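You operate a simulated robot arm through the tools that you are given. There is no shell and no other tool. Be economical: measure what you need, move in short steps, check, and stop when the job is done.

Carry out the task below with a simulated two-armed robot. There is one attempt and no reset: what you move stays moved.

Task
Wipe up the spill on the top of the long processor with the rag and put it back.

The check looks at the end state, three seconds after you hand in, the way a careful person would. Anything else that was tipped, shoved, dropped, spilled or broken makes it a failure.

Robot
Two 6-joint arms with two-finger parallel grippers on one trunk, on a base that drives. Base frame: it is fixed to the floor where the robot stands at the start and does not move with it; the origin is under the middle of the robot, x ahead of it, y to its left, z up; the surface under the hand at the start is at about z = 1.037. Lengths are in m, angles in degrees, forces in N, time in s.
The left shoulder is at the start at [0.05, 0.17, 1.307], the right one opposite. Each reaches about 1.092 m from its shoulder. Payload 1.57 kg a hand.
The tool frame of a hand sits at the grasp point between the pads (the TCP): z along the fingers, y along the line on which they close. The tips reach 0.03 m beyond it. Largest opening 0.08 m; finger width 0.017, thickness 0.012; the body of the gripper, 0.04 by 0.082 m, starts 0.08 m behind the TCP.
Orientation is that of the tool frame in the base frame, as a unit quaternion [w, x, y, z]. With the fingers straight down and closing along the base's y, the tool's x points along the base's -x, its y along +y and its z along -z.

Tools
- The arms move only by the tool play_rows. It takes "left_motion", "right_motion" or both (then of equal length, played together; a hand with none holds still); each is a list of rows, each a list of 7 numbers: the shift along the base's x, y, z in units of 150 mm (1.0 is 150 mm), then the turn, a rotation vector about the base's x, y, z in units of 90 degrees (1.0 is 90 degrees), then the gripper command, from -1 (fully open) to 1 (shut), values between in proportion. In form: [[x, y, z, rx, ry, rz, jaw], ...]. A call has 1 to 8 rows; each row is the pose to reach, as a shift and turn from the pose commanded when the call began. A call with a number of a shift or a turn outside -1 to 1 is refused whole. Each row takes 0.2 s and may step no farther than 0.05 m and 8.6 degrees from the row before; otherwise, or with a gripper value out of range, the whole call is refused. Where a pose cannot be reached the arm comes as near as it can. A force on the tool above 40 N (or 10 N above the force at the start of the call, whichever is more), or a blocked arm, ends the call early, and 0.2 s more pass. Each finger travels about 0.045 m/s and halts on what it meets, pressing with about 33 N; the grip force reading is that of the motor and also rises with nothing between the fingers. The clock runs only during rows and for 0.2 s after the last one: add rows that repeat a pose to give the fingers time. The reply holds the time, the measured pose of the TCP, the force on the tool along the base axes, the opening and the grip force, in the units named above and with some noise, with the torque about the TCP (base axes, N m) and any sound that the robot's microphone picked up, and new pictures: "views" is both (left out), scene, wrist or none (wrist: the cameras of the hands that moved).
- Cameras (640 x 400 px; columns grow to the right, rows downward): "scene" is now at [0.0357, 0.0306, 1.8904]; the picture's right is [0.21, -0.98, 0.00], its down [-0.69, -0.15, -0.71] and it looks along [0.69, 0.15, -0.70] (base axes); focal length 276 px, centre (320, 200). "left" rides on the left gripper at [0.072, 0.007, -0.122] in its tool frame; the picture's right is [-0.09, 1.00, 0.00], its down [-0.84, -0.08, -0.54] and it looks along [-0.54, -0.05, 0.84] (tool axes); focal length 238 px, centre (320, 200). "right" rides on the right gripper at [0.072, -0.007, -0.122] in its tool frame; the picture's right is [0.09, 1.00, 0.00], its down [-0.84, 0.08, -0.54] and it looks along [-0.54, 0.05, 0.84] (tool axes); focal length 238 px, centre (320, 200). There is no depth. A picture from a camera that has moved, and an enlarged one, comes with that camera's place and axes in the base frame and with its lens. The place of the scene camera against the robot may be out by one fixed shift of up to 0.018 m in any direction.
- slide_trunk(by): slides the trunk up (or, below 0, down) by that many m; the arms and the scene camera ride with it, the base frame stays. It gives what a move gives, with no picture.
- drive_base(legs): drives the robot by 1 to 6 legs, each [ahead, left, turn to the left] in m, m and degrees, along the robot's own axes; the way and the turn of a leg run together, so that a leg with both is an arc; at most 1.5 m and 180 degrees a leg. The arms and the cameras ride along, it lands a little off, and it stops where it bumps. It gives what a move gives, and a new picture of the scene camera.
- pan_tilt(pan, tilt): turns the head with the scene camera to pan (to the left, within 86 degrees either way) and tilt (down, from -29 to 69), counted from straight ahead of the robot. It gives what a move gives, and a new picture of the scene camera.
- inspect(camera, box): a new picture of the part [left, top, right, bottom] of that camera's present view, enlarged. The clock stands still meanwhile.
- hand_in(): hands the job in; it is judged then, once.

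Work in short steps. Places have to be worked out from the pictures, the camera data and where the tool is seen: move nearer, look again, correct. Check each grasp and each placing, and mend what went wrong. You have 120 turns and 260 pictures in all, those below and enlarged ones among them. Open the grippers and draw the arms clear of the work before you hand the job in, unless the task says otherwise; then end with one line.

The tools are called after ">>>" as a command line: name --argument value ..., lists and objects as JSON in quotes. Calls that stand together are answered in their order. play_rows: Moves the arms, as the interface text tells. Its arguments: {"type":"object","properties":{"left_motion":{"type":"array"},"right_motion":{"type":"array"},"views":{"type":"string","enum":["both","scene","wrist","none"]}},"required":[]} The other tools are called the same way: slide_trunk (by) slides the trunk up or down; drive_base (legs) drives the base; pan_tilt (pan, tilt) turns the head that bears the scene camera; inspect (camera, box) takes an enlarged picture of a part of a camera's view; hand_in () hands the job in.

At the start:

```text
time: 0.0
left_ee_pos: [0.4879, 0.421, 1.1969]
left_tcp_rot: [0.002, 0.0, 1.0, 0.0]
left_wrist_force: [-0.2, 0.2, -0.2]
left_ft_torque: [0.05, -0.01, 0.03]
left_gripper_width: 0.0798
left_grip_force: 0.1
right_ee_pos: [0.655, 0.0127, 1.1965]
right_tcp_rot: [0.0, 0.0, 1.0, 0.0]
right_wrist_force: [-0.4, 0.0, 0.1]
right_ft_torque: [0.02, -0.02, -0.04]
right_gripper_width: 0.08
right_grip_force: 0.1
trunk travel left (down, up): [-0.922, 0.048]
robot x, y, heading: [0.0028, 0.0004, -0.2]
head pan, tilt: [11.9, 44.8]
```

scene: 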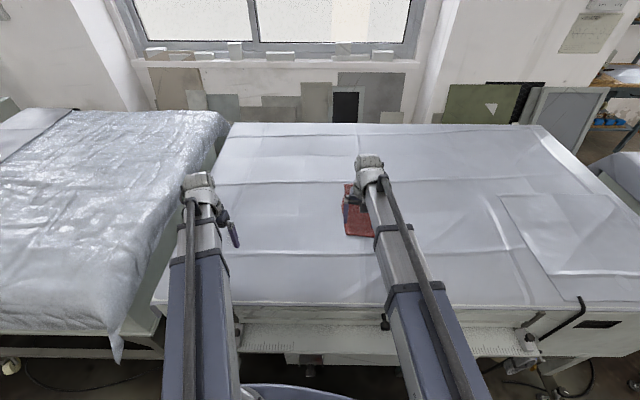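
right: 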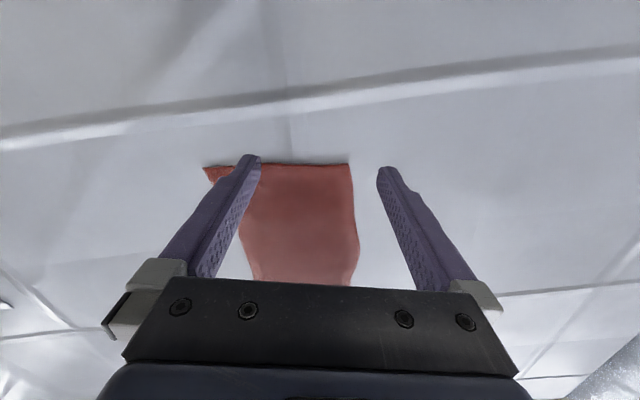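
left: 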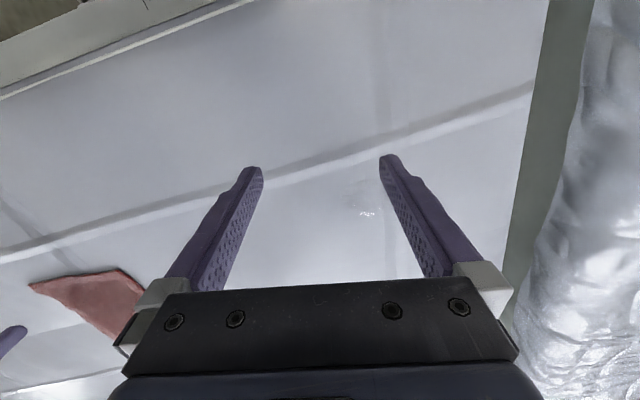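

The rag lies under the right hand, and the left wrist picture shows a faint glint near (368,212) that could be the spill. I'll enlarge both views.

>>> inspect --camera "left" --box '[240, 140, 480, 290]'

>>> inspect --camera "scene" --box '[160, 110, 480, 310]'

>>> inspect --camera "right" --box '[180, 130, 420, 290]'

```text
2.67 times, centred on (360, 215) of left
camera zoom: at [0.4156, 0.4288, 1.318], right [0.09, 1.0, 0.0], down [0.84, -0.08, 0.54], along [0.54, -0.05, -0.84], focal length 636 px, centre (213, 160)
```

zoom: 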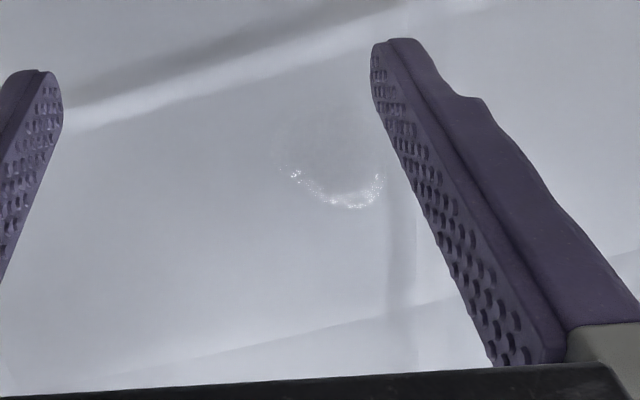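

```text
2.00 times, centred on (320, 210) of scene
camera zoom: at [0.0357, 0.0306, 1.8904], right [0.21, -0.98, 0.0], down [-0.69, -0.15, -0.71], along [0.69, 0.15, -0.7], focal length 553 px, centre (320, 180)
```

zoom: 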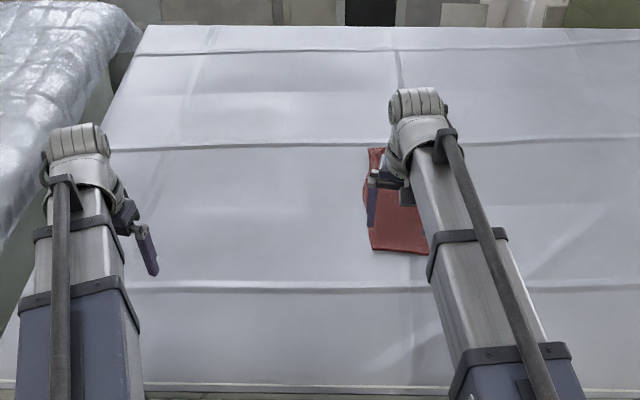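

```text
2.50 times, centred on (300, 210) of right
camera zoom: at [0.5841, 0.0076, 1.3193], right [-0.09, 1.0, 0.0], down [0.84, 0.08, 0.54], along [0.54, 0.05, -0.84], focal length 596 px, centre (370, 175)
```

zoom: 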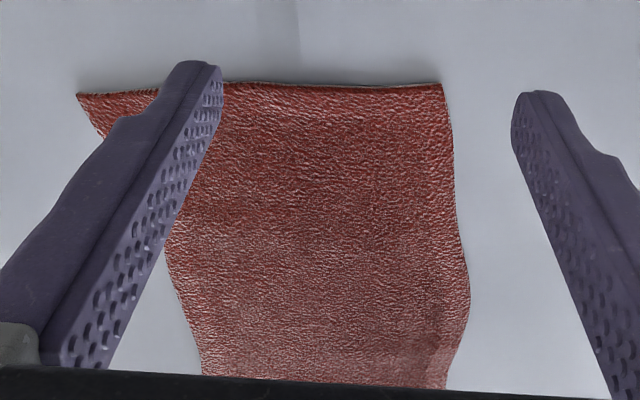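

The glint arc looks like a puddle about 6 cm wide near (0.60, 0.475). I'll draw both hands back and up to see the whole spill and the rag.

>>> play_rows --left_motion '[[-0.2, 0, 0.2, 0, 0, 0, -1], [-0.4, 0, 0.4, 0, 0, 0, -1], [-0.6, 0, 0.5, 0, 0, 0, -1], [-0.8, 0, 0.5, 0, 0, 0, -1], [-0.8, 0, 0.5, 0, 0, 0, -1]]' --right_motion '[[-0.2, 0, 0.2, 0, 0, 0, -1], [-0.4, 0, 0.4, 0, 0, 0, -1], [-0.6, 0, 0.5, 0, 0, 0, -1], [-0.8, 0, 0.5, 0, 0, 0, -1], [-0.8, 0, 0.5, 0, 0, 0, -1]]'

```text
time: 1.2
left_ee_pos: [0.3733, 0.4211, 1.1959]
left_tcp_rot: [0.001, 0.0, 1.0, -0.001]
left_wrist_force: [-0.1, -0.7, 0.3]
left_ft_torque: [0.02, 0.03, 0.01]
left_gripper_width: 0.0799
left_grip_force: 0.0
left hand out of reach, approached as far as the arm can: row 1, 2, 3, 4, 5
right_ee_pos: [0.5431, 0.0119, 1.1963]
right_tcp_rot: [0.0, 0.0, 1.0, 0.0]
right_wrist_force: [-0.3, -0.1, -0.3]
right_ft_torque: [0.01, -0.02, -0.05]
right_gripper_width: 0.0799
right_grip_force: 0.1
right hand out of reach, approached as far as the arm can: row 1, 2, 3, 4, 5
trunk travel left (down, up): [-0.922, 0.048]
robot x, y, heading: [0.0013, 0.0003, -0.2]
head pan, tilt: [11.9, 44.8]
camera scene: at [0.0368, 0.031, 1.8904], right [0.21, -0.98, 0.0], down [-0.69, -0.15, -0.71], along [0.69, 0.15, -0.7], focal length 276 px, centre (320, 200)
camera right: at [0.4719, 0.0056, 1.319], right [-0.09, 1.0, 0.0], down [0.84, 0.08, 0.54], along [0.54, 0.05, -0.84], focal length 238 px, centre (320, 200)
camera left: at [0.3014, 0.4286, 1.3177], right [0.09, 1.0, 0.0], down [0.84, -0.08, 0.54], along [0.54, -0.05, -0.84], focal length 238 px, centre (320, 200)
```

scene: 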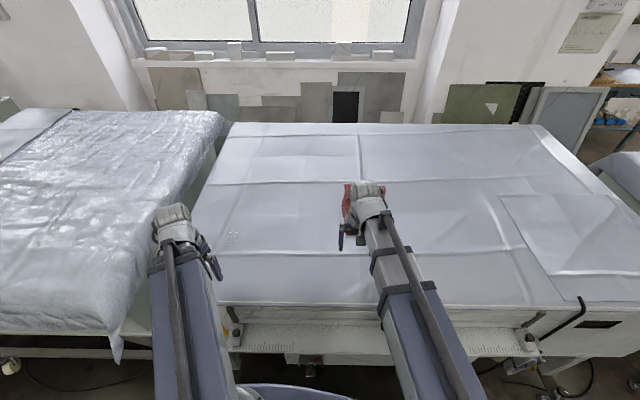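
right: 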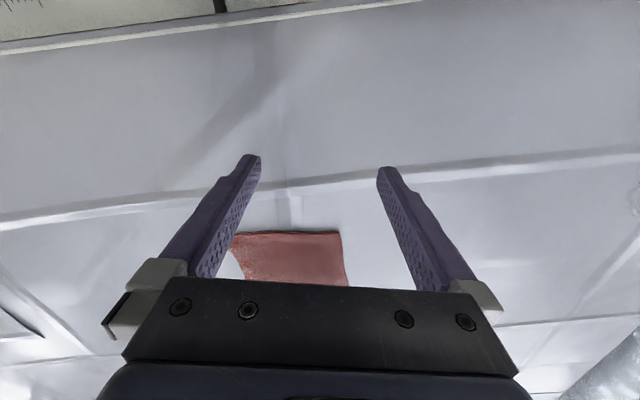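
left: 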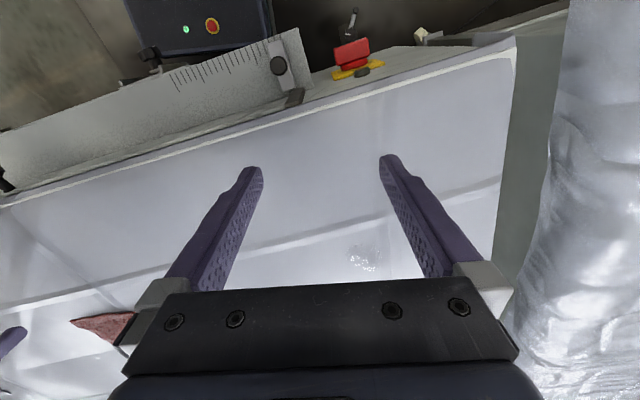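

The spill now shows in the scene view near (230,238). I'll swing the right hand aside so the rag is uncovered, then enlarge both.

>>> play_rows --right_motion '[[0, -0.3, 0, 0, 0, 0, -1], [0, -0.6, 0, 0, 0, 0, -1], [0, -0.9, 0, 0, 0, 0, -1], [0, -1, 0, 0, 0, 0, -1]]' --views "none"

>>> inspect --camera "scene" --box '[190, 160, 430, 310]'

>>> inspect --camera "scene" --box '[200, 215, 264, 255]'

>>> inspect --camera "left" --box '[300, 220, 420, 295]'

```text
time: 2.2
left_ee_pos: [0.3733, 0.4205, 1.1964]
left_tcp_rot: [0.001, 0.001, 1.0, 0.0]
left_wrist_force: [-1.0, 0.4, 0.0]
left_ft_torque: [0.0, 0.02, 0.02]
left_gripper_width: 0.08
left_grip_force: 0.0
right_ee_pos: [0.5383, -0.1339, 1.1966]
right_tcp_rot: [0.0, 0.0, 1.0, 0.001]
right_wrist_force: [0.3, 0.0, 0.3]
right_ft_torque: [-0.01, -0.01, 0.0]
right_gripper_width: 0.0803
right_grip_force: 0.1
trunk travel left (down, up): [-0.922, 0.048]
robot x, y, heading: [0.0026, 0.0001, 0.1]
head pan, tilt: [11.9, 44.8]
```

```text
2.67 times, centred on (310, 235) of scene
camera zoom: at [0.0356, 0.0309, 1.8904], right [0.21, -0.98, 0.0], down [-0.69, -0.15, -0.71], along [0.69, 0.15, -0.7], focal length 737 px, centre (347, 107)
```

zoom: 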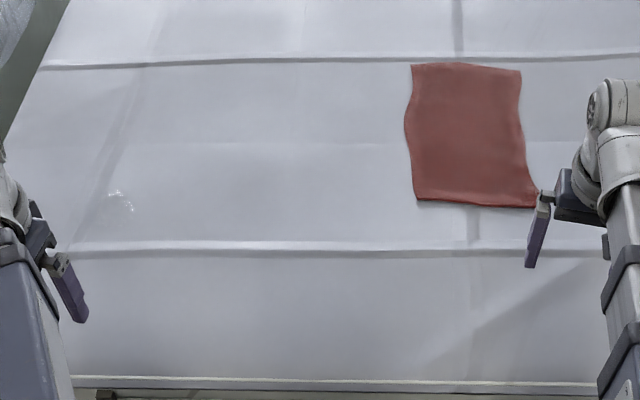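

```text
10.00 times, centred on (232, 235) of scene
camera zoom: at [0.0356, 0.0309, 1.8904], right [0.21, -0.98, 0.0], down [-0.69, -0.15, -0.71], along [0.69, 0.15, -0.7], focal length 2765 px, centre (1200, -150)
```

zoom: 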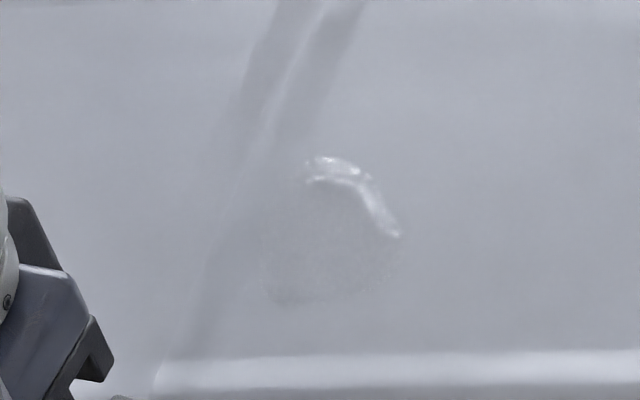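

```text
5.33 times, centred on (360, 258) of left
camera zoom: at [0.3007, 0.4284, 1.3179], right [0.09, 1.0, 0.0], down [0.84, -0.08, 0.54], along [0.54, -0.05, -0.84], focal length 1271 px, centre (107, -107)
```

zoom: 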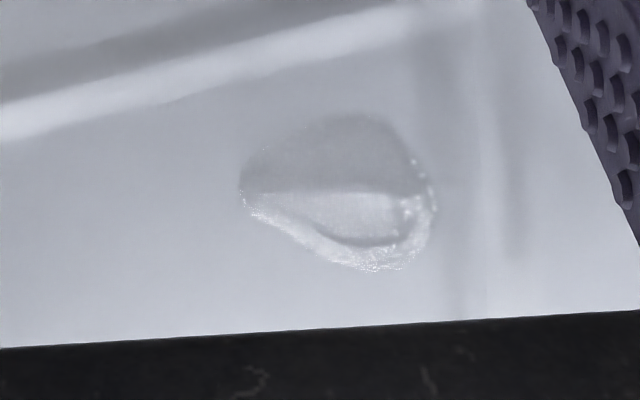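

The puddle spans about x 0.564–0.634 and y 0.443–0.503. The rag is about 0.19 × 0.29 m with its near edge at x≈0.71–0.73, y −0.13 to 0.056. The left hand reaches both, so I'll bring it over the rag and keep the right hand aside.

>>> play_rows --left_motion '[[0.3, -0.1, 0, 0, 0, 0, -1], [0.5, -0.35, 0, 0, 0, 0, -1], [0.7, -0.6, 0, 0, 0, 0, -1], [0.8, -0.9, 0, 0, 0, 0, -1], [0.8, -1, 0, 0, 0, 0, -1]]' --right_motion '[[-0.2, -0.2, 0, 0, 0, 0, -1], [-0.4, -0.4, 0, 0, 0, 0, -1], [-0.5, -0.6, 0, 0, 0, 0, -1], [-0.5, -0.8, 0, 0, 0, 0, -1], [-0.5, -1, 0, 0, 0, 0, -1]]' --views "none"

>>> play_rows --left_motion '[[0.15, -0.25, 0, 0, 0, 0, -1], [0.3, -0.5, 0, 0, 0, 0, -1], [0.45, -0.75, 0, 0, 0, 0, -1], [0.6, -1, 0, 0, 0, 0, -1], [0.6, -1, 0, 0, 0, 0, -1]]' --views "none"

>>> play_rows --left_motion '[[0.15, -0.25, 0, 0, 0, 0, -1], [0.3, -0.5, 0, 0, 0, 0, -1], [0.4, -0.75, 0, 0, 0, 0, -1], [0.5, -1, 0, 0, 0, 0, -1], [0.5, -1, 0, 0, 0, 0, -1]]'

```text
time: 3.4
left_ee_pos: [0.4928, 0.2718, 1.1977]
left_tcp_rot: [0.0, -0.001, 1.0, -0.001]
left_wrist_force: [0.3, 0.2, 0.5]
left_ft_torque: [0.02, -0.01, 0.0]
left_gripper_width: 0.0801
left_grip_force: 0.0
right_ee_pos: [0.4627, -0.2833, 1.1967]
right_tcp_rot: [-0.001, 0.0, 1.0, 0.0]
right_wrist_force: [-0.1, -0.6, 0.5]
right_ft_torque: [0.0, 0.02, 0.03]
right_gripper_width: 0.08
right_grip_force: 0.1
trunk travel left (down, up): [-0.922, 0.048]
robot x, y, heading: [0.001, -0.0001, -0.0]
head pan, tilt: [11.9, 44.8]
```

```text
time: 4.6
left_ee_pos: [0.5833, 0.1229, 1.1959]
left_tcp_rot: [0.001, 0.0, 1.0, 0.0]
left_wrist_force: [0.2, 0.4, 0.2]
left_ft_torque: [0.01, 0.0, 0.03]
left_gripper_width: 0.0801
left_grip_force: 0.0
right_ee_pos: [0.4628, -0.2825, 1.1973]
right_tcp_rot: [0.0, 0.0, 1.0, 0.0]
right_wrist_force: [0.2, 0.5, 0.6]
right_ft_torque: [0.0, 0.0, 0.0]
right_gripper_width: 0.08
right_grip_force: 0.1
trunk travel left (down, up): [-0.922, 0.048]
robot x, y, heading: [0.0009, -0.0049, 0.1]
head pan, tilt: [11.9, 44.8]
```

```text
time: 5.8
left_ee_pos: [0.6564, -0.03, 1.1971]
left_tcp_rot: [0.001, 0.001, 1.0, 0.0]
left_wrist_force: [-0.4, -0.6, -0.6]
left_ft_torque: [0.01, 0.0, -0.02]
left_gripper_width: 0.0801
left_grip_force: 0.1
right_ee_pos: [0.4625, -0.2811, 1.1972]
right_tcp_rot: [0.001, 0.001, 1.0, 0.0]
right_wrist_force: [-0.4, 0.1, 0.5]
right_ft_torque: [-0.02, -0.01, -0.02]
right_gripper_width: 0.0799
right_grip_force: 0.0
trunk travel left (down, up): [-0.922, 0.048]
robot x, y, heading: [0.0003, 0.0014, -0.1]
head pan, tilt: [11.9, 44.8]
camera scene: at [0.0352, 0.0313, 1.8905], right [0.21, -0.98, 0.0], down [-0.69, -0.15, -0.71], along [0.69, 0.15, -0.7], focal length 276 px, centre (320, 200)
camera left: at [0.5842, -0.0232, 1.3181], right [0.09, 1.0, 0.0], down [0.84, -0.08, 0.54], along [0.54, -0.05, -0.84], focal length 238 px, centre (320, 200)
```

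scene: 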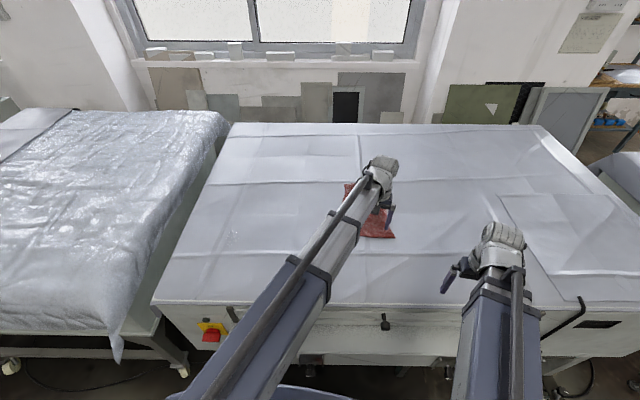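
left: 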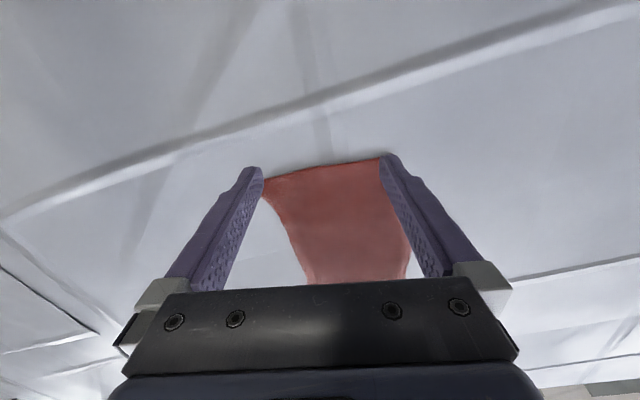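

Near edge centre is about (0.716, −0.03). I'll move forward to x≈0.75 and descend to just above the cloth with the jaws partly closed.

>>> play_rows --left_motion '[[0.3, 0, -0.1, 0, 0, 0, -0.6], [0.62, 0, -0.3, 0, 0, 0, -0.4], [0.62, 0, -0.55, 0, 0, 0, -0.4], [0.62, 0, -0.75, 0, 0, 0, -0.4], [0.62, 0, -0.75, 0, 0, 0, -0.4]]'

```text
refused: row 2 steps farther than a row can; nothing moved
```

Splitting the steps more finely.

>>> play_rows --left_motion '[[0.25, 0, -0.1, 0, 0, 0, -0.6], [0.5, 0, -0.25, 0, 0, 0, -0.4], [0.62, 0, -0.5, 0, 0, 0, -0.4], [0.62, 0, -0.75, 0, 0, 0, -0.4], [0.62, 0, -0.75, 0, 0, 0, -0.4]]'

```text
time: 7.0
left_ee_pos: [0.7437, -0.0305, 1.1955]
left_tcp_rot: [0.0, 0.0, 1.0, 0.0]
left_wrist_force: [-0.3, -0.7, 0.3]
left_ft_torque: [0.03, 0.0, 0.02]
left_gripper_width: 0.0561
left_grip_force: 0.1
left hand out of reach, approached as far as the arm can: row 1, 2, 3, 4, 5
right_ee_pos: [0.463, -0.2811, 1.1961]
right_tcp_rot: [0.0, -0.001, 1.0, 0.0]
right_wrist_force: [0.3, -0.1, 0.5]
right_ft_torque: [-0.01, -0.03, 0.01]
right_gripper_width: 0.0803
right_grip_force: 0.1
trunk travel left (down, up): [-0.922, 0.048]
robot x, y, heading: [-0.0001, -0.002, 0.1]
head pan, tilt: [11.9, 44.8]
camera scene: at [0.0358, 0.0304, 1.8904], right [0.21, -0.98, 0.0], down [-0.69, -0.15, -0.71], along [0.69, 0.15, -0.7], focal length 276 px, centre (320, 200)
camera left: at [0.6717, -0.0231, 1.3179], right [0.09, 1.0, 0.0], down [0.84, -0.08, 0.54], along [0.54, -0.05, -0.84], focal length 238 px, centre (320, 200)
```

scene: 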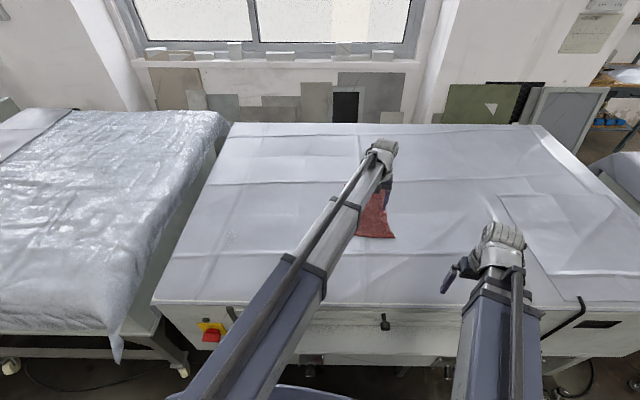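
left: 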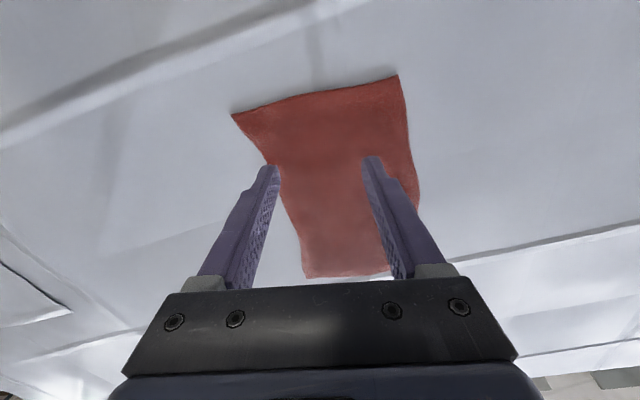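

The hand moved in x but not in z. I'll test a pure downward shift to see whether the arm can do it at all.

>>> play_rows --left_motion '[[0, 0, -0.15, 0, 0, 0, -0.4], [0, 0, -0.3, 0, 0, 0, -0.4], [0, 0, -0.3, 0, 0, 0, -0.4]]' --views "none"

```text
time: 7.8
left_ee_pos: [0.7434, -0.0305, 1.1953]
left_tcp_rot: [0.001, 0.0, 1.0, 0.0]
left_wrist_force: [-0.6, 0.4, 0.0]
left_ft_torque: [0.0, 0.0, 0.01]
left_gripper_width: 0.0561
left_grip_force: 0.1
left hand out of reach, approached as far as the arm can: row 1, 2, 3
right_ee_pos: [0.4629, -0.2827, 1.1959]
right_tcp_rot: [0.001, 0.0, 1.0, -0.001]
right_wrist_force: [-0.9, 0.4, 0.0]
right_ft_torque: [-0.02, -0.03, 0.01]
right_gripper_width: 0.08
right_grip_force: 0.1
trunk travel left (down, up): [-0.922, 0.048]
robot x, y, heading: [0.0046, -0.001, -0.2]
head pan, tilt: [11.9, 44.8]
```

Vertical motion is only possible with the trunk, which lowers both hands together. I'll retract the right hand off the table and test whether it can tilt.

>>> play_rows --right_motion '[[0, 0, 0, 0, -0.09, 0, -1], [0, 0, 0, 0, -0.18, 0, -1], [0, 0, 0, 0, -0.27, 0, -1], [0, 0, 0, 0, -0.27, 0, -1]]' --views "wrist"

```text
time: 8.8
left_ee_pos: [0.7442, -0.0306, 1.1967]
left_tcp_rot: [-0.001, -0.001, 1.0, -0.001]
left_wrist_force: [-0.3, 0.0, 0.6]
left_ft_torque: [-0.04, 0.0, -0.02]
left_gripper_width: 0.056
left_grip_force: 0.0
right_ee_pos: [0.5266, -0.3048, 1.2164]
right_tcp_rot: [0.21, 0.0, 0.978, 0.0]
right_wrist_force: [-0.1, -0.1, -0.3]
right_ft_torque: [0.0, 0.04, -0.01]
right_gripper_width: 0.0799
right_grip_force: 0.1
right hand out of reach, approached as far as the arm can: row 1, 2, 3, 4
trunk travel left (down, up): [-0.922, 0.048]
robot x, y, heading: [-0.0002, 0.0012, -0.2]
head pan, tilt: [11.9, 44.8]
camera right: at [0.4113, -0.3096, 1.2984], right [-0.08, 1.0, -0.04], down [0.54, 0.08, 0.84], along [0.84, 0.05, -0.54], focal length 238 px, centre (320, 200)
```

right: 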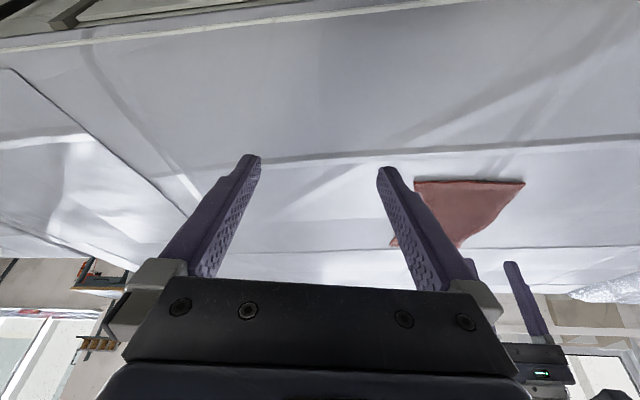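

Tilting works and raises the right hand. I'll tilt it on to about 80° so it stays clear of the table when the trunk comes down, drawing it back as well.

>>> play_rows --right_motion '[[0, 0, 0, 0, -0.09, 0, -1], [0, 0, 0, 0, -0.18, 0, -1], [0, 0, 0, 0, -0.27, 0, -1], [-0.1, -0.1, 0, 0, -0.36, 0, -1], [-0.2, -0.2, 0, 0, -0.45, 0, -1], [-0.3, -0.3, 0, 0, -0.54, 0, -1], [-0.4, -0.4, 0, 0, -0.62, 0, -1], [-0.5, -0.5, 0, 0, -0.62, 0, -1]]' --views "scene"

```text
time: 10.6
left_ee_pos: [0.7436, -0.0316, 1.1972]
left_tcp_rot: [0.0, 0.0, 1.0, 0.001]
left_wrist_force: [-0.1, 0.4, 0.4]
left_ft_torque: [0.03, -0.03, 0.01]
left_gripper_width: 0.0561
left_grip_force: 0.0
right_ee_pos: [0.553, -0.4614, 1.3791]
right_tcp_rot: [0.644, -0.001, 0.765, 0.0]
right_wrist_force: [-0.6, 0.3, -0.7]
right_ft_torque: [0.03, -0.01, -0.03]
right_gripper_width: 0.0799
right_grip_force: 0.2
right hand out of reach, approached as far as the arm can: row 1, 2, 3, 4, 5, 6, 7, 8
trunk travel left (down, up): [-0.922, 0.048]
robot x, y, heading: [0.0022, -0.0022, 0.1]
head pan, tilt: [11.9, 44.8]
camera scene: at [0.0361, 0.0308, 1.8904], right [0.21, -0.98, 0.0], down [-0.69, -0.15, -0.71], along [0.69, 0.15, -0.7], focal length 276 px, centre (320, 200)
```

scene: 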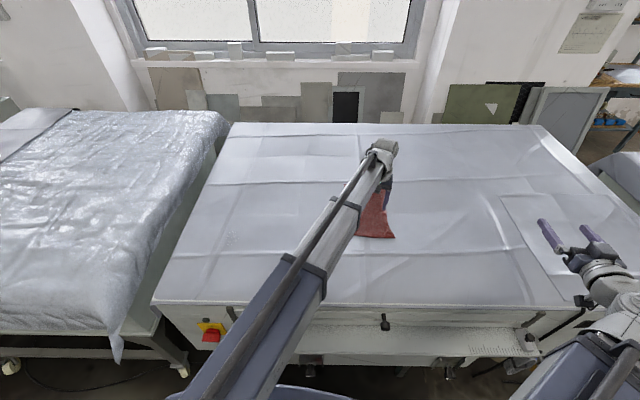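

The right hand now sits at z≈1.38, well clear. I'll lower the trunk by 0.11, putting the left fingertips about 2 cm above the cloth.

>>> slide_trunk --by -0.11

>>> inspect --camera "left" --box '[120, 0, 520, 300]'

```text
time: 12.0
left_ee_pos: [0.7427, -0.0318, 1.0873]
left_tcp_rot: [0.001, 0.001, 1.0, 0.0]
left_wrist_force: [-0.5, -0.7, -0.3]
left_ft_torque: [0.01, 0.0, 0.0]
left_gripper_width: 0.0562
left_grip_force: 0.1
right_ee_pos: [0.5531, -0.4605, 1.2682]
right_tcp_rot: [0.643, 0.0, 0.766, 0.0]
right_wrist_force: [1.1, -0.6, 0.2]
right_ft_torque: [-0.01, 0.0, 0.05]
right_gripper_width: 0.0803
right_grip_force: 0.0
trunk travel left (down, up): [-0.812, 0.158]
robot x, y, heading: [0.0017, -0.0008, -0.2]
head pan, tilt: [11.9, 44.8]
```

```text
1.33 times, centred on (320, 150) of left
camera zoom: at [0.6715, -0.0232, 1.2081], right [0.09, 1.0, 0.0], down [0.84, -0.08, 0.54], along [0.54, -0.05, -0.84], focal length 318 px, centre (320, 267)
```

zoom: 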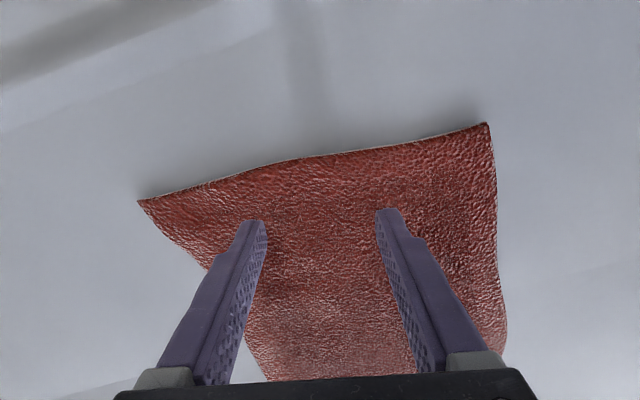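

Fingers straddle the cloth about 3 cm in from the near edge, and the alignment is good. I'll lower until light contact.

>>> slide_trunk --by -0.016

>>> inspect --camera "left" --box '[120, 0, 520, 300]'

```text
time: 12.7
left_ee_pos: [0.7426, -0.0304, 1.0715]
left_tcp_rot: [0.0, 0.0, 1.0, 0.0]
left_wrist_force: [-1.2, -0.3, 3.0]
left_ft_torque: [0.02, 0.06, -0.03]
left_gripper_width: 0.056
left_grip_force: 0.1
right_ee_pos: [0.5533, -0.4608, 1.2523]
right_tcp_rot: [0.643, 0.0, 0.766, 0.0]
right_wrist_force: [0.2, 0.5, 0.3]
right_ft_torque: [0.02, 0.01, -0.02]
right_gripper_width: 0.0798
right_grip_force: 0.2
trunk travel left (down, up): [-0.796, 0.174]
robot x, y, heading: [0.0042, -0.0011, -0.1]
head pan, tilt: [11.9, 44.8]
```

```text
1.33 times, centred on (320, 150) of left
camera zoom: at [0.6714, -0.0232, 1.1921], right [0.09, 1.0, 0.0], down [0.84, -0.08, 0.54], along [0.54, -0.05, -0.84], focal length 318 px, centre (320, 267)
```

zoom: 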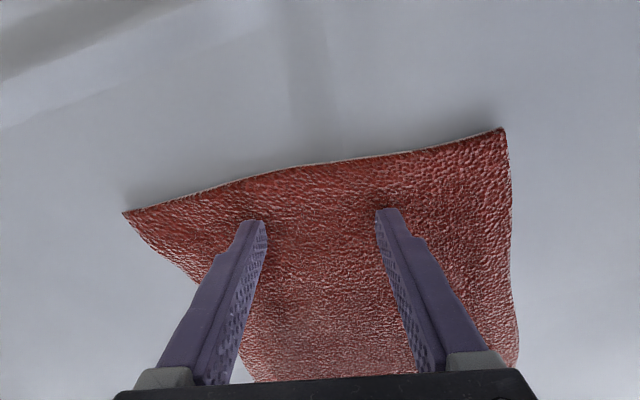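

Light contact of 3 N and the cloth dents. I'll press 2 mm more, then close the fingers.

>>> slide_trunk --by -0.002

>>> play_rows --left_motion '[[0, 0, 0, 0, 0, 0, 0.2], [0, 0, 0, 0, 0, 0, 0.6], [0, 0, 0, 0, 0, 0, 1], [0, 0, 0, 0, 0, 0, 1], [0, 0, 0, 0, 0, 0, 1]]' --views "wrist"

```text
time: 13.2
left_ee_pos: [0.743, -0.0301, 1.0692]
left_tcp_rot: [0.001, 0.0, 1.0, 0.0]
left_wrist_force: [3.9, -0.7, 19.7]
left_ft_torque: [0.03, -0.08, -0.01]
left_gripper_width: 0.0563
left_grip_force: 0.0
right_ee_pos: [0.5509, -0.4598, 1.2516]
right_tcp_rot: [0.643, 0.0, 0.766, 0.0]
right_wrist_force: [-1.2, -0.5, 0.4]
right_ft_torque: [0.01, 0.01, 0.04]
right_gripper_width: 0.08
right_grip_force: 0.1
trunk travel left (down, up): [-0.794, 0.176]
robot x, y, heading: [0.0011, 0.0052, -0.1]
head pan, tilt: [11.9, 44.8]
```

```text
time: 14.4
left_ee_pos: [0.7405, -0.0305, 1.0712]
left_tcp_rot: [0.0, 0.0, 1.0, 0.001]
left_wrist_force: [0.0, -0.8, 21.5]
left_ft_torque: [0.0, 0.06, 0.0]
left_gripper_width: 0.0061
left_grip_force: 26.0
right_ee_pos: [0.551, -0.4595, 1.2517]
right_tcp_rot: [0.644, 0.0, 0.765, 0.0]
right_wrist_force: [1.0, -0.2, 0.5]
right_ft_torque: [0.02, -0.02, 0.02]
right_gripper_width: 0.0801
right_grip_force: 0.0
trunk travel left (down, up): [-0.794, 0.176]
robot x, y, heading: [-0.0025, -0.0001, 0.1]
head pan, tilt: [11.9, 44.8]
camera left: at [0.67, -0.0232, 1.1911], right [0.09, 1.0, 0.0], down [0.84, -0.08, 0.54], along [0.54, -0.05, -0.84], focal length 238 px, centre (320, 200)
```

left: 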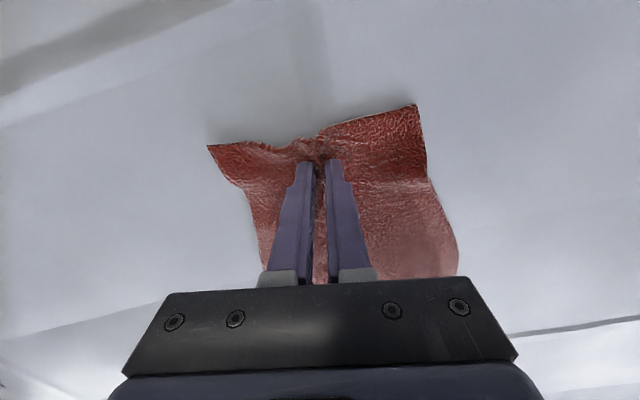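

A fold of cloth is held at 6 mm opening. I'll lift and check that the rag follows.

>>> slide_trunk --by 0.1

>>> inspect --camera "left" --box '[0, 0, 640, 400]'

>>> inspect --camera "scene" --box '[200, 100, 520, 300]'

```text
time: 15.7
left_ee_pos: [0.7441, -0.0305, 1.1691]
left_tcp_rot: [0.0, -0.001, 1.0, 0.001]
left_wrist_force: [-0.3, 0.7, -0.7]
left_ft_torque: [0.01, 0.0, -0.01]
left_gripper_width: 0.0055
left_grip_force: 25.9
right_ee_pos: [0.5524, -0.4614, 1.3499]
right_tcp_rot: [0.643, -0.001, 0.766, 0.001]
right_wrist_force: [-0.1, -1.5, 1.2]
right_ft_torque: [0.0, 0.0, -0.03]
right_gripper_width: 0.0798
right_grip_force: 0.1
trunk travel left (down, up): [-0.894, 0.076]
robot x, y, heading: [-0.0034, 0.0008, -0.2]
head pan, tilt: [11.9, 44.8]
```

```text
1.00 times, centred on (320, 200) of left (not enlarged: the box is as wide or as high as the picture)
camera zoom: at [0.6717, -0.0233, 1.2899], right [0.09, 1.0, 0.0], down [0.84, -0.08, 0.54], along [0.54, -0.05, -0.84], focal length 238 px, centre (320, 200)
```

zoom: 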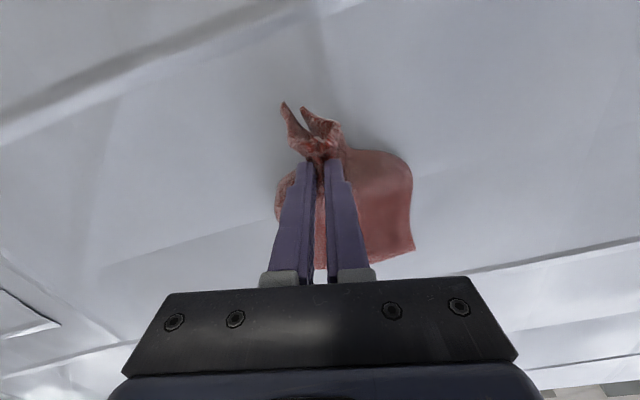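

```text
2.00 times, centred on (360, 200) of scene
camera zoom: at [0.0357, 0.0304, 1.8624], right [0.21, -0.98, 0.0], down [-0.69, -0.15, -0.71], along [0.69, 0.15, -0.7], focal length 553 px, centre (240, 200)
```

zoom: 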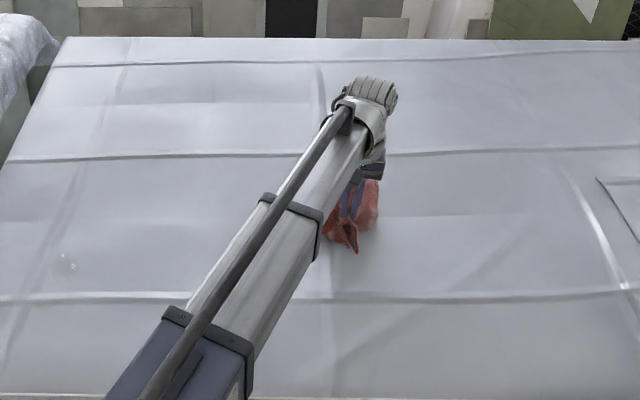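

The rag is held. I'll raise a bit more and carry it toward the spill at (0.60, 0.473).

>>> slide_trunk --by 0.07

>>> play_rows --left_motion '[[-0.05, 0.25, 0, 0, 0, 0, 1], [-0.1, 0.5, 0, 0, 0, 0, 1], [-0.15, 0.75, 0, 0, 0, 0, 1], [-0.2, 1, 0, 0, 0, 0, 1]]' --views "none"

>>> play_rows --left_motion '[[-0.07, 0.25, 0, 0, 0, 0, 1], [-0.14, 0.5, 0, 0, 0, 0, 1], [-0.21, 0.75, 0, 0, 0, 0, 1], [-0.3, 1, 0, 0, 0, 0, 1]]' --views "none"

>>> play_rows --left_motion '[[-0.05, 0.2, 0, 0, 0, 0, 1], [-0.1, 0.4, 0, 0, 0, 0, 1], [-0.2, 0.6, 0, 0, 0, 0, 1], [-0.3, 0.8, 0, 0, 0, 0, 1], [-0.3, 0.8, 0, 0, 0, 0, 1]]'

```text
time: 16.8
left_ee_pos: [0.7438, -0.0307, 1.2375]
left_tcp_rot: [0.0, 0.0, 1.0, 0.001]
left_wrist_force: [0.3, -0.1, -0.4]
left_ft_torque: [0.04, -0.01, 0.01]
left_gripper_width: 0.0057
left_grip_force: 25.5
right_ee_pos: [0.553, -0.4604, 1.4201]
right_tcp_rot: [0.643, -0.001, 0.766, 0.001]
right_wrist_force: [0.5, -0.2, -0.4]
right_ft_torque: [-0.01, 0.02, -0.02]
right_gripper_width: 0.0799
right_grip_force: 0.0
trunk travel left (down, up): [-0.964, 0.006]
robot x, y, heading: [0.0004, 0.0002, 0.5]
head pan, tilt: [11.9, 44.8]
```

```text
time: 17.8
left_ee_pos: [0.7116, 0.1212, 1.2383]
left_tcp_rot: [0.001, 0.001, 1.0, 0.0]
left_wrist_force: [0.3, 0.8, -0.4]
left_ft_torque: [-0.04, 0.01, -0.04]
left_gripper_width: 0.0053
left_grip_force: 26.1
right_ee_pos: [0.5519, -0.4604, 1.4206]
right_tcp_rot: [0.642, 0.0, 0.767, 0.0]
right_wrist_force: [0.2, 0.6, -0.7]
right_ft_torque: [0.0, -0.04, -0.01]
right_gripper_width: 0.0799
right_grip_force: 0.0
trunk travel left (down, up): [-0.964, 0.006]
robot x, y, heading: [0.0036, 0.0012, -0.0]
head pan, tilt: [11.9, 44.8]
```

```text
time: 18.8
left_ee_pos: [0.6672, 0.2721, 1.2388]
left_tcp_rot: [0.0, 0.001, 1.0, 0.0]
left_wrist_force: [-0.9, 1.0, -0.2]
left_ft_torque: [-0.03, 0.01, -0.02]
left_gripper_width: 0.0058
left_grip_force: 25.8
right_ee_pos: [0.5529, -0.4605, 1.421]
right_tcp_rot: [0.643, -0.001, 0.766, 0.0]
right_wrist_force: [0.8, -0.1, -0.1]
right_ft_torque: [0.01, 0.03, -0.04]
right_gripper_width: 0.08
right_grip_force: 0.1
trunk travel left (down, up): [-0.964, 0.006]
robot x, y, heading: [-0.0004, -0.0017, -0.0]
head pan, tilt: [11.9, 44.8]
```

```text
time: 20.0
left_ee_pos: [0.6223, 0.3904, 1.2399]
left_tcp_rot: [0.001, 0.0, 1.0, -0.001]
left_wrist_force: [0.8, -1.0, -0.6]
left_ft_torque: [0.03, -0.04, -0.03]
left_gripper_width: 0.0059
left_grip_force: 26.1
right_ee_pos: [0.5531, -0.463, 1.4218]
right_tcp_rot: [0.642, 0.0, 0.766, 0.001]
right_wrist_force: [0.6, 0.4, -0.3]
right_ft_torque: [-0.01, -0.02, 0.01]
right_gripper_width: 0.0799
right_grip_force: 0.0
trunk travel left (down, up): [-0.964, 0.006]
robot x, y, heading: [0.0017, -0.0006, -0.2]
head pan, tilt: [11.9, 44.8]
camera scene: at [0.036, 0.0296, 1.9324], right [0.21, -0.98, 0.0], down [-0.69, -0.15, -0.71], along [0.69, 0.15, -0.7], focal length 276 px, centre (320, 200)
camera left: at [0.5519, 0.398, 1.3601], right [0.09, 1.0, 0.0], down [0.84, -0.08, 0.54], along [0.54, -0.05, -0.84], focal length 238 px, centre (320, 200)
```

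scene: 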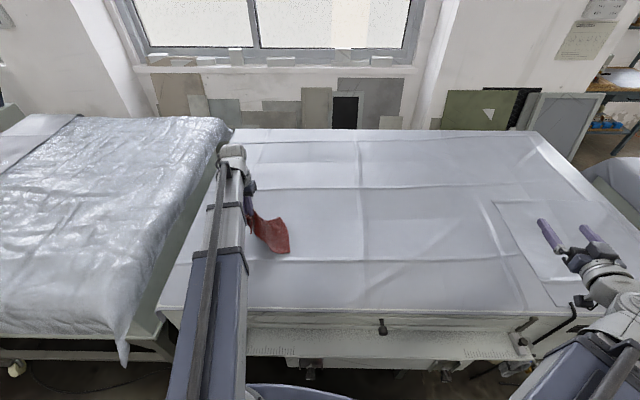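
left: 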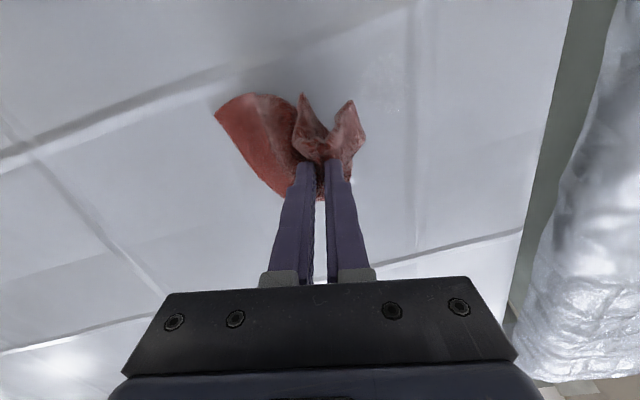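

Rag hangs next to the spill with its tail toward −y. I'll lower at (0.60, 0.40) to near contact, then sweep across.

>>> play_rows --left_motion '[[-0.1, 0, 0, 0, 0, 0, 1], [-0.1, 0, 0, 0, 0, 0, 1]]' --views "none"

>>> slide_trunk --by -0.155

>>> inspect --camera "left" --box '[120, 0, 520, 300]'

```text
time: 20.6
left_ee_pos: [0.609, 0.3913, 1.239]
left_tcp_rot: [0.0, 0.001, 1.0, 0.001]
left_wrist_force: [0.5, 0.6, -0.4]
left_ft_torque: [0.02, -0.01, 0.01]
left_gripper_width: 0.0059
left_grip_force: 26.1
right_ee_pos: [0.5536, -0.46, 1.4203]
right_tcp_rot: [0.642, 0.0, 0.766, 0.0]
right_wrist_force: [0.5, 0.4, 0.3]
right_ft_torque: [0.02, -0.03, 0.01]
right_gripper_width: 0.0799
right_grip_force: 0.1
trunk travel left (down, up): [-0.964, 0.006]
robot x, y, heading: [0.0037, 0.0017, 0.1]
head pan, tilt: [11.9, 44.8]
```

```text
time: 22.4
left_ee_pos: [0.6087, 0.3902, 1.0852]
left_tcp_rot: [0.001, 0.001, 1.0, 0.0]
left_wrist_force: [-0.2, 0.4, 6.5]
left_ft_torque: [-0.01, 0.03, -0.03]
left_gripper_width: 0.0058
left_grip_force: 25.9
right_ee_pos: [0.5541, -0.4596, 1.2662]
right_tcp_rot: [0.643, 0.0, 0.766, 0.0]
right_wrist_force: [0.1, -0.1, 0.0]
right_ft_torque: [0.01, 0.03, -0.03]
right_gripper_width: 0.0801
right_grip_force: 0.0
trunk travel left (down, up): [-0.809, 0.161]
robot x, y, heading: [0.001, 0.0008, -0.1]
head pan, tilt: [11.9, 44.8]
```

```text
1.33 times, centred on (320, 150) of left
camera zoom: at [0.5366, 0.3981, 1.2054], right [0.09, 1.0, 0.0], down [0.84, -0.08, 0.54], along [0.54, -0.05, -0.84], focal length 318 px, centre (320, 267)
```

zoom: 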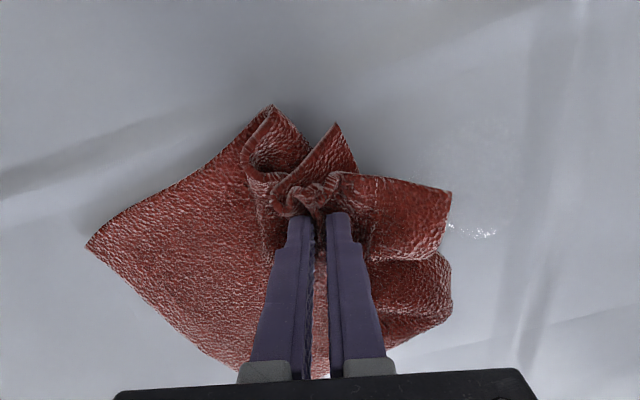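

Contact at 6.5 N with cloth bunched under the fingertips, and the puddle is just to its right. I'll sweep back and forth across it in +y.

>>> play_rows --left_motion '[[0, 0.2, 0, 0, 0, 0, 1], [0, 0.4, 0, 0, 0, 0, 1], [0, 0.6, 0, 0, 0, 0, 1], [0, 0.8, 0, 0, 0, 0, 1], [0, 0.95, 0, 0, 0, 0, 1], [-0.15, 0.95, 0, 0, 0, 0, 1], [-0.25, 0.8, 0, 0, 0, 0, 1], [-0.25, 0.6, 0, 0, 0, 0, 1]]' --views "wrist"

```text
time: 24.2
left_ee_pos: [0.5697, 0.4798, 1.0846]
left_tcp_rot: [0.0, 0.0, 1.0, 0.001]
left_wrist_force: [0.7, 2.1, 3.7]
left_ft_torque: [0.09, -0.03, -0.03]
left_gripper_width: 0.006
left_grip_force: 26.0
right_ee_pos: [0.5526, -0.4596, 1.2663]
right_tcp_rot: [0.643, 0.0, 0.766, 0.0]
right_wrist_force: [-0.4, 0.6, -1.0]
right_ft_torque: [0.0, 0.01, 0.02]
right_gripper_width: 0.0799
right_grip_force: 0.1
trunk travel left (down, up): [-0.809, 0.161]
robot x, y, heading: [0.0004, -0.0021, 0.2]
head pan, tilt: [11.9, 44.8]
camera left: at [0.4977, 0.4876, 1.2053], right [0.09, 1.0, 0.0], down [0.84, -0.08, 0.54], along [0.54, -0.05, -0.84], focal length 238 px, centre (320, 200)
```

left: 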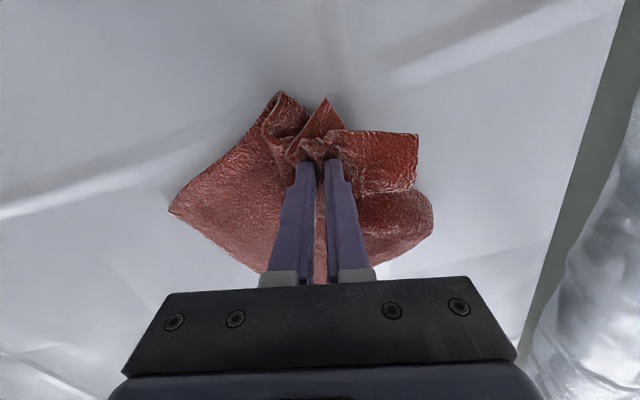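

The pass worked and nothing is dragging wrongly. I'll press a few mm more and cover the area with further strokes.

>>> slide_trunk --by -0.004

>>> play_rows --left_motion '[[-0.05, -0.2, 0, 0, 0, 0, 1], [-0.05, -0.4, 0, 0, 0, 0, 1], [0.15, -0.4, 0, 0, 0, 0, 1], [0.15, -0.15, 0, 0, 0, 0, 1], [0.15, 0.1, 0, 0, 0, 0, 1], [0.15, 0.3, 0, 0, 0, 0, 1], [0.35, 0.3, 0, 0, 0, 0, 1], [0.4, 0.1, 0, 0, 0, 0, 1]]' --views "none"

>>> play_rows --left_motion '[[0, -0.2, 0, 0, 0, 0, 1], [0, -0.4, 0, 0, 0, 0, 1], [-0.2, -0.4, 0, 0, 0, 0, 1], [-0.4, -0.35, 0, 0, 0, 0, 1], [-0.45, -0.15, 0, 0, 0, 0, 1], [-0.3, -0.1, 0, 0, 0, 0, 1], [-0.1, -0.1, 0, 0, 0, 0, 1], [0.1, -0.1, 0, 0, 0, 0, 1]]' --views "wrist"

```text
time: 24.7
left_ee_pos: [0.5685, 0.4793, 1.0812]
left_tcp_rot: [0.0, 0.0, 1.0, 0.0]
left_wrist_force: [-0.7, 1.8, 13.5]
left_ft_torque: [0.11, 0.05, -0.01]
left_gripper_width: 0.0058
left_grip_force: 25.3
right_ee_pos: [0.552, -0.4608, 1.262]
right_tcp_rot: [0.643, -0.001, 0.766, 0.001]
right_wrist_force: [0.0, -0.9, -0.6]
right_ft_torque: [-0.01, -0.01, -0.02]
right_gripper_width: 0.0801
right_grip_force: 0.1
trunk travel left (down, up): [-0.805, 0.165]
robot x, y, heading: [0.0028, 0.0017, -0.1]
head pan, tilt: [11.9, 44.8]
```

```text
time: 26.5
left_ee_pos: [0.6291, 0.4951, 1.0804]
left_tcp_rot: [0.001, 0.001, 1.0, 0.0]
left_wrist_force: [0.0, 4.7, 10.4]
left_ft_torque: [0.14, -0.02, -0.04]
left_gripper_width: 0.0056
left_grip_force: 26.1
right_ee_pos: [0.552, -0.4607, 1.2626]
right_tcp_rot: [0.644, 0.0, 0.765, 0.0]
right_wrist_force: [-0.7, 0.7, 0.0]
right_ft_torque: [0.0, 0.0, 0.03]
right_gripper_width: 0.08
right_grip_force: 0.1
trunk travel left (down, up): [-0.805, 0.165]
robot x, y, heading: [-0.002, 0.0039, -0.1]
head pan, tilt: [11.9, 44.8]
```

```text
time: 28.3
left_ee_pos: [0.6453, 0.4804, 1.0814]
left_tcp_rot: [0.001, 0.0, 1.0, 0.001]
left_wrist_force: [-3.0, 1.5, 12.0]
left_ft_torque: [0.05, 0.13, 0.01]
left_gripper_width: 0.0058
left_grip_force: 25.9
right_ee_pos: [0.5519, -0.4608, 1.2612]
right_tcp_rot: [0.643, 0.0, 0.766, 0.0]
right_wrist_force: [0.5, -0.4, 0.8]
right_ft_torque: [0.01, 0.02, 0.0]
right_gripper_width: 0.0802
right_grip_force: 0.0
trunk travel left (down, up): [-0.805, 0.165]
robot x, y, heading: [0.0021, 0.0033, -0.0]
head pan, tilt: [11.9, 44.8]
camera left: at [0.5737, 0.4888, 1.2018], right [0.09, 1.0, 0.0], down [0.84, -0.08, 0.54], along [0.54, -0.05, -0.84], focal length 238 px, centre (320, 200)
```

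left: 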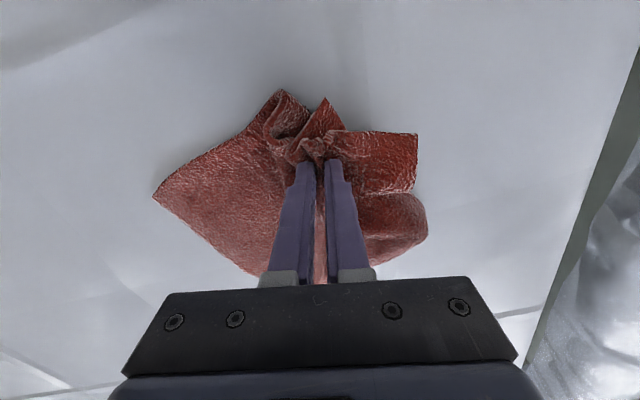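

I'll lift the rag off and draw the hand back so that the spill area can be checked under the same light.

>>> slide_trunk --by 0.15

>>> play_rows --left_motion '[[-0.1, -0.2, 0, 0, 0, 0, 1], [-0.2, -0.45, 0, 0, 0, 0, 1], [-0.35, -0.7, 0, 0, 0, 0, 1], [-0.5, -0.9, 0, 0, 0, 0, 1], [-0.5, -0.9, 0, 0, 0, 0, 1]]'

>>> inspect --camera "scene" --box '[190, 195, 286, 255]'

>>> inspect --camera "left" --box '[320, 60, 560, 210]'

```text
time: 30.1
left_ee_pos: [0.6463, 0.4806, 1.2292]
left_tcp_rot: [-0.001, 0.0, 1.0, -0.001]
left_wrist_force: [-0.4, 0.8, -0.4]
left_ft_torque: [0.01, 0.02, 0.0]
left_gripper_width: 0.0057
left_grip_force: 25.9
right_ee_pos: [0.5534, -0.4609, 1.4116]
right_tcp_rot: [0.643, 0.001, 0.766, 0.0]
right_wrist_force: [-0.1, 1.0, -0.3]
right_ft_torque: [0.02, 0.0, -0.04]
right_gripper_width: 0.0802
right_grip_force: 0.0
trunk travel left (down, up): [-0.955, 0.015]
robot x, y, heading: [-0.0041, -0.0039, -0.1]
head pan, tilt: [11.9, 44.8]
```

```text
time: 31.2
left_ee_pos: [0.571, 0.3483, 1.2297]
left_tcp_rot: [0.001, -0.001, 1.0, 0.0]
left_wrist_force: [0.6, 0.5, -0.2]
left_ft_torque: [-0.01, 0.01, 0.0]
left_gripper_width: 0.006
left_grip_force: 25.6
right_ee_pos: [0.5529, -0.4603, 1.4122]
right_tcp_rot: [0.643, 0.001, 0.766, -0.001]
right_wrist_force: [-0.1, 0.7, 0.1]
right_ft_torque: [0.04, 0.05, -0.05]
right_gripper_width: 0.0799
right_grip_force: 0.1
trunk travel left (down, up): [-0.955, 0.015]
robot x, y, heading: [0.0031, 0.0017, -0.2]
head pan, tilt: [11.9, 44.8]
camera scene: at [0.0364, 0.0312, 1.9234], right [0.21, -0.98, 0.0], down [-0.69, -0.15, -0.71], along [0.69, 0.15, -0.7], focal length 276 px, centre (320, 200)
camera left: at [0.5005, 0.3552, 1.3507], right [0.09, 1.0, 0.0], down [0.84, -0.08, 0.54], along [0.54, -0.05, -0.84], focal length 238 px, centre (320, 200)
```

scene: 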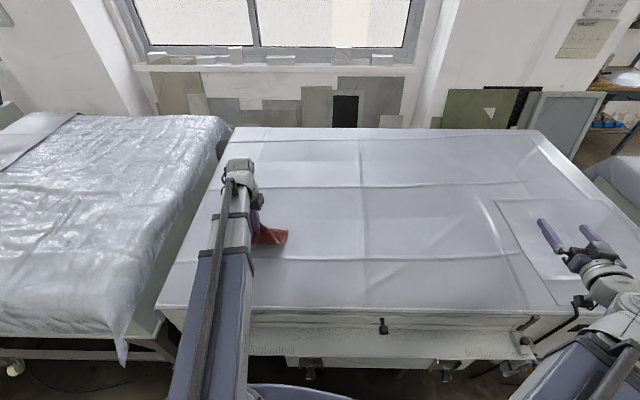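
left: 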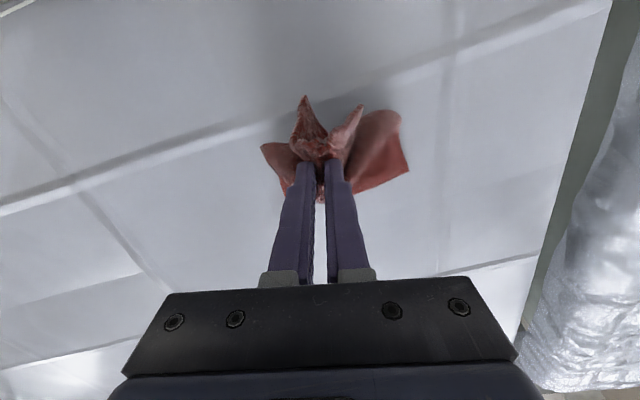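

```text
6.67 times, centred on (238, 225) of scene
camera zoom: at [0.0364, 0.0312, 1.9234], right [0.21, -0.98, 0.0], down [-0.69, -0.15, -0.71], along [0.69, 0.15, -0.7], focal length 1843 px, centre (867, 33)
```

zoom: 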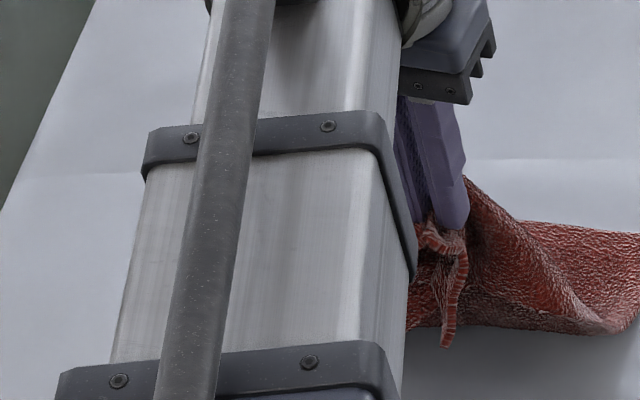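

```text
2.67 times, centred on (440, 135) of left
camera zoom: at [0.5005, 0.3552, 1.3507], right [0.09, 1.0, 0.0], down [0.84, -0.08, 0.54], along [0.54, -0.05, -0.84], focal length 636 px, centre (0, 373)
```

zoom: 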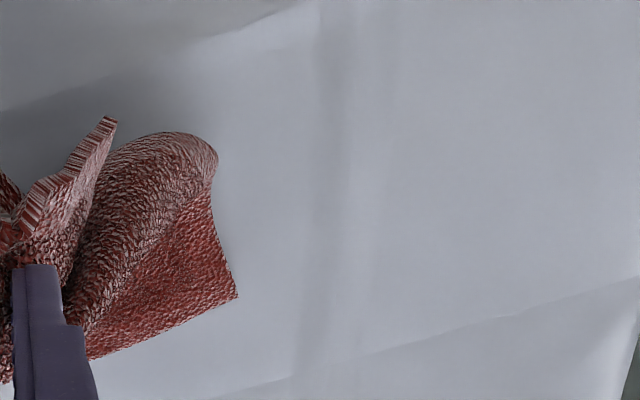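

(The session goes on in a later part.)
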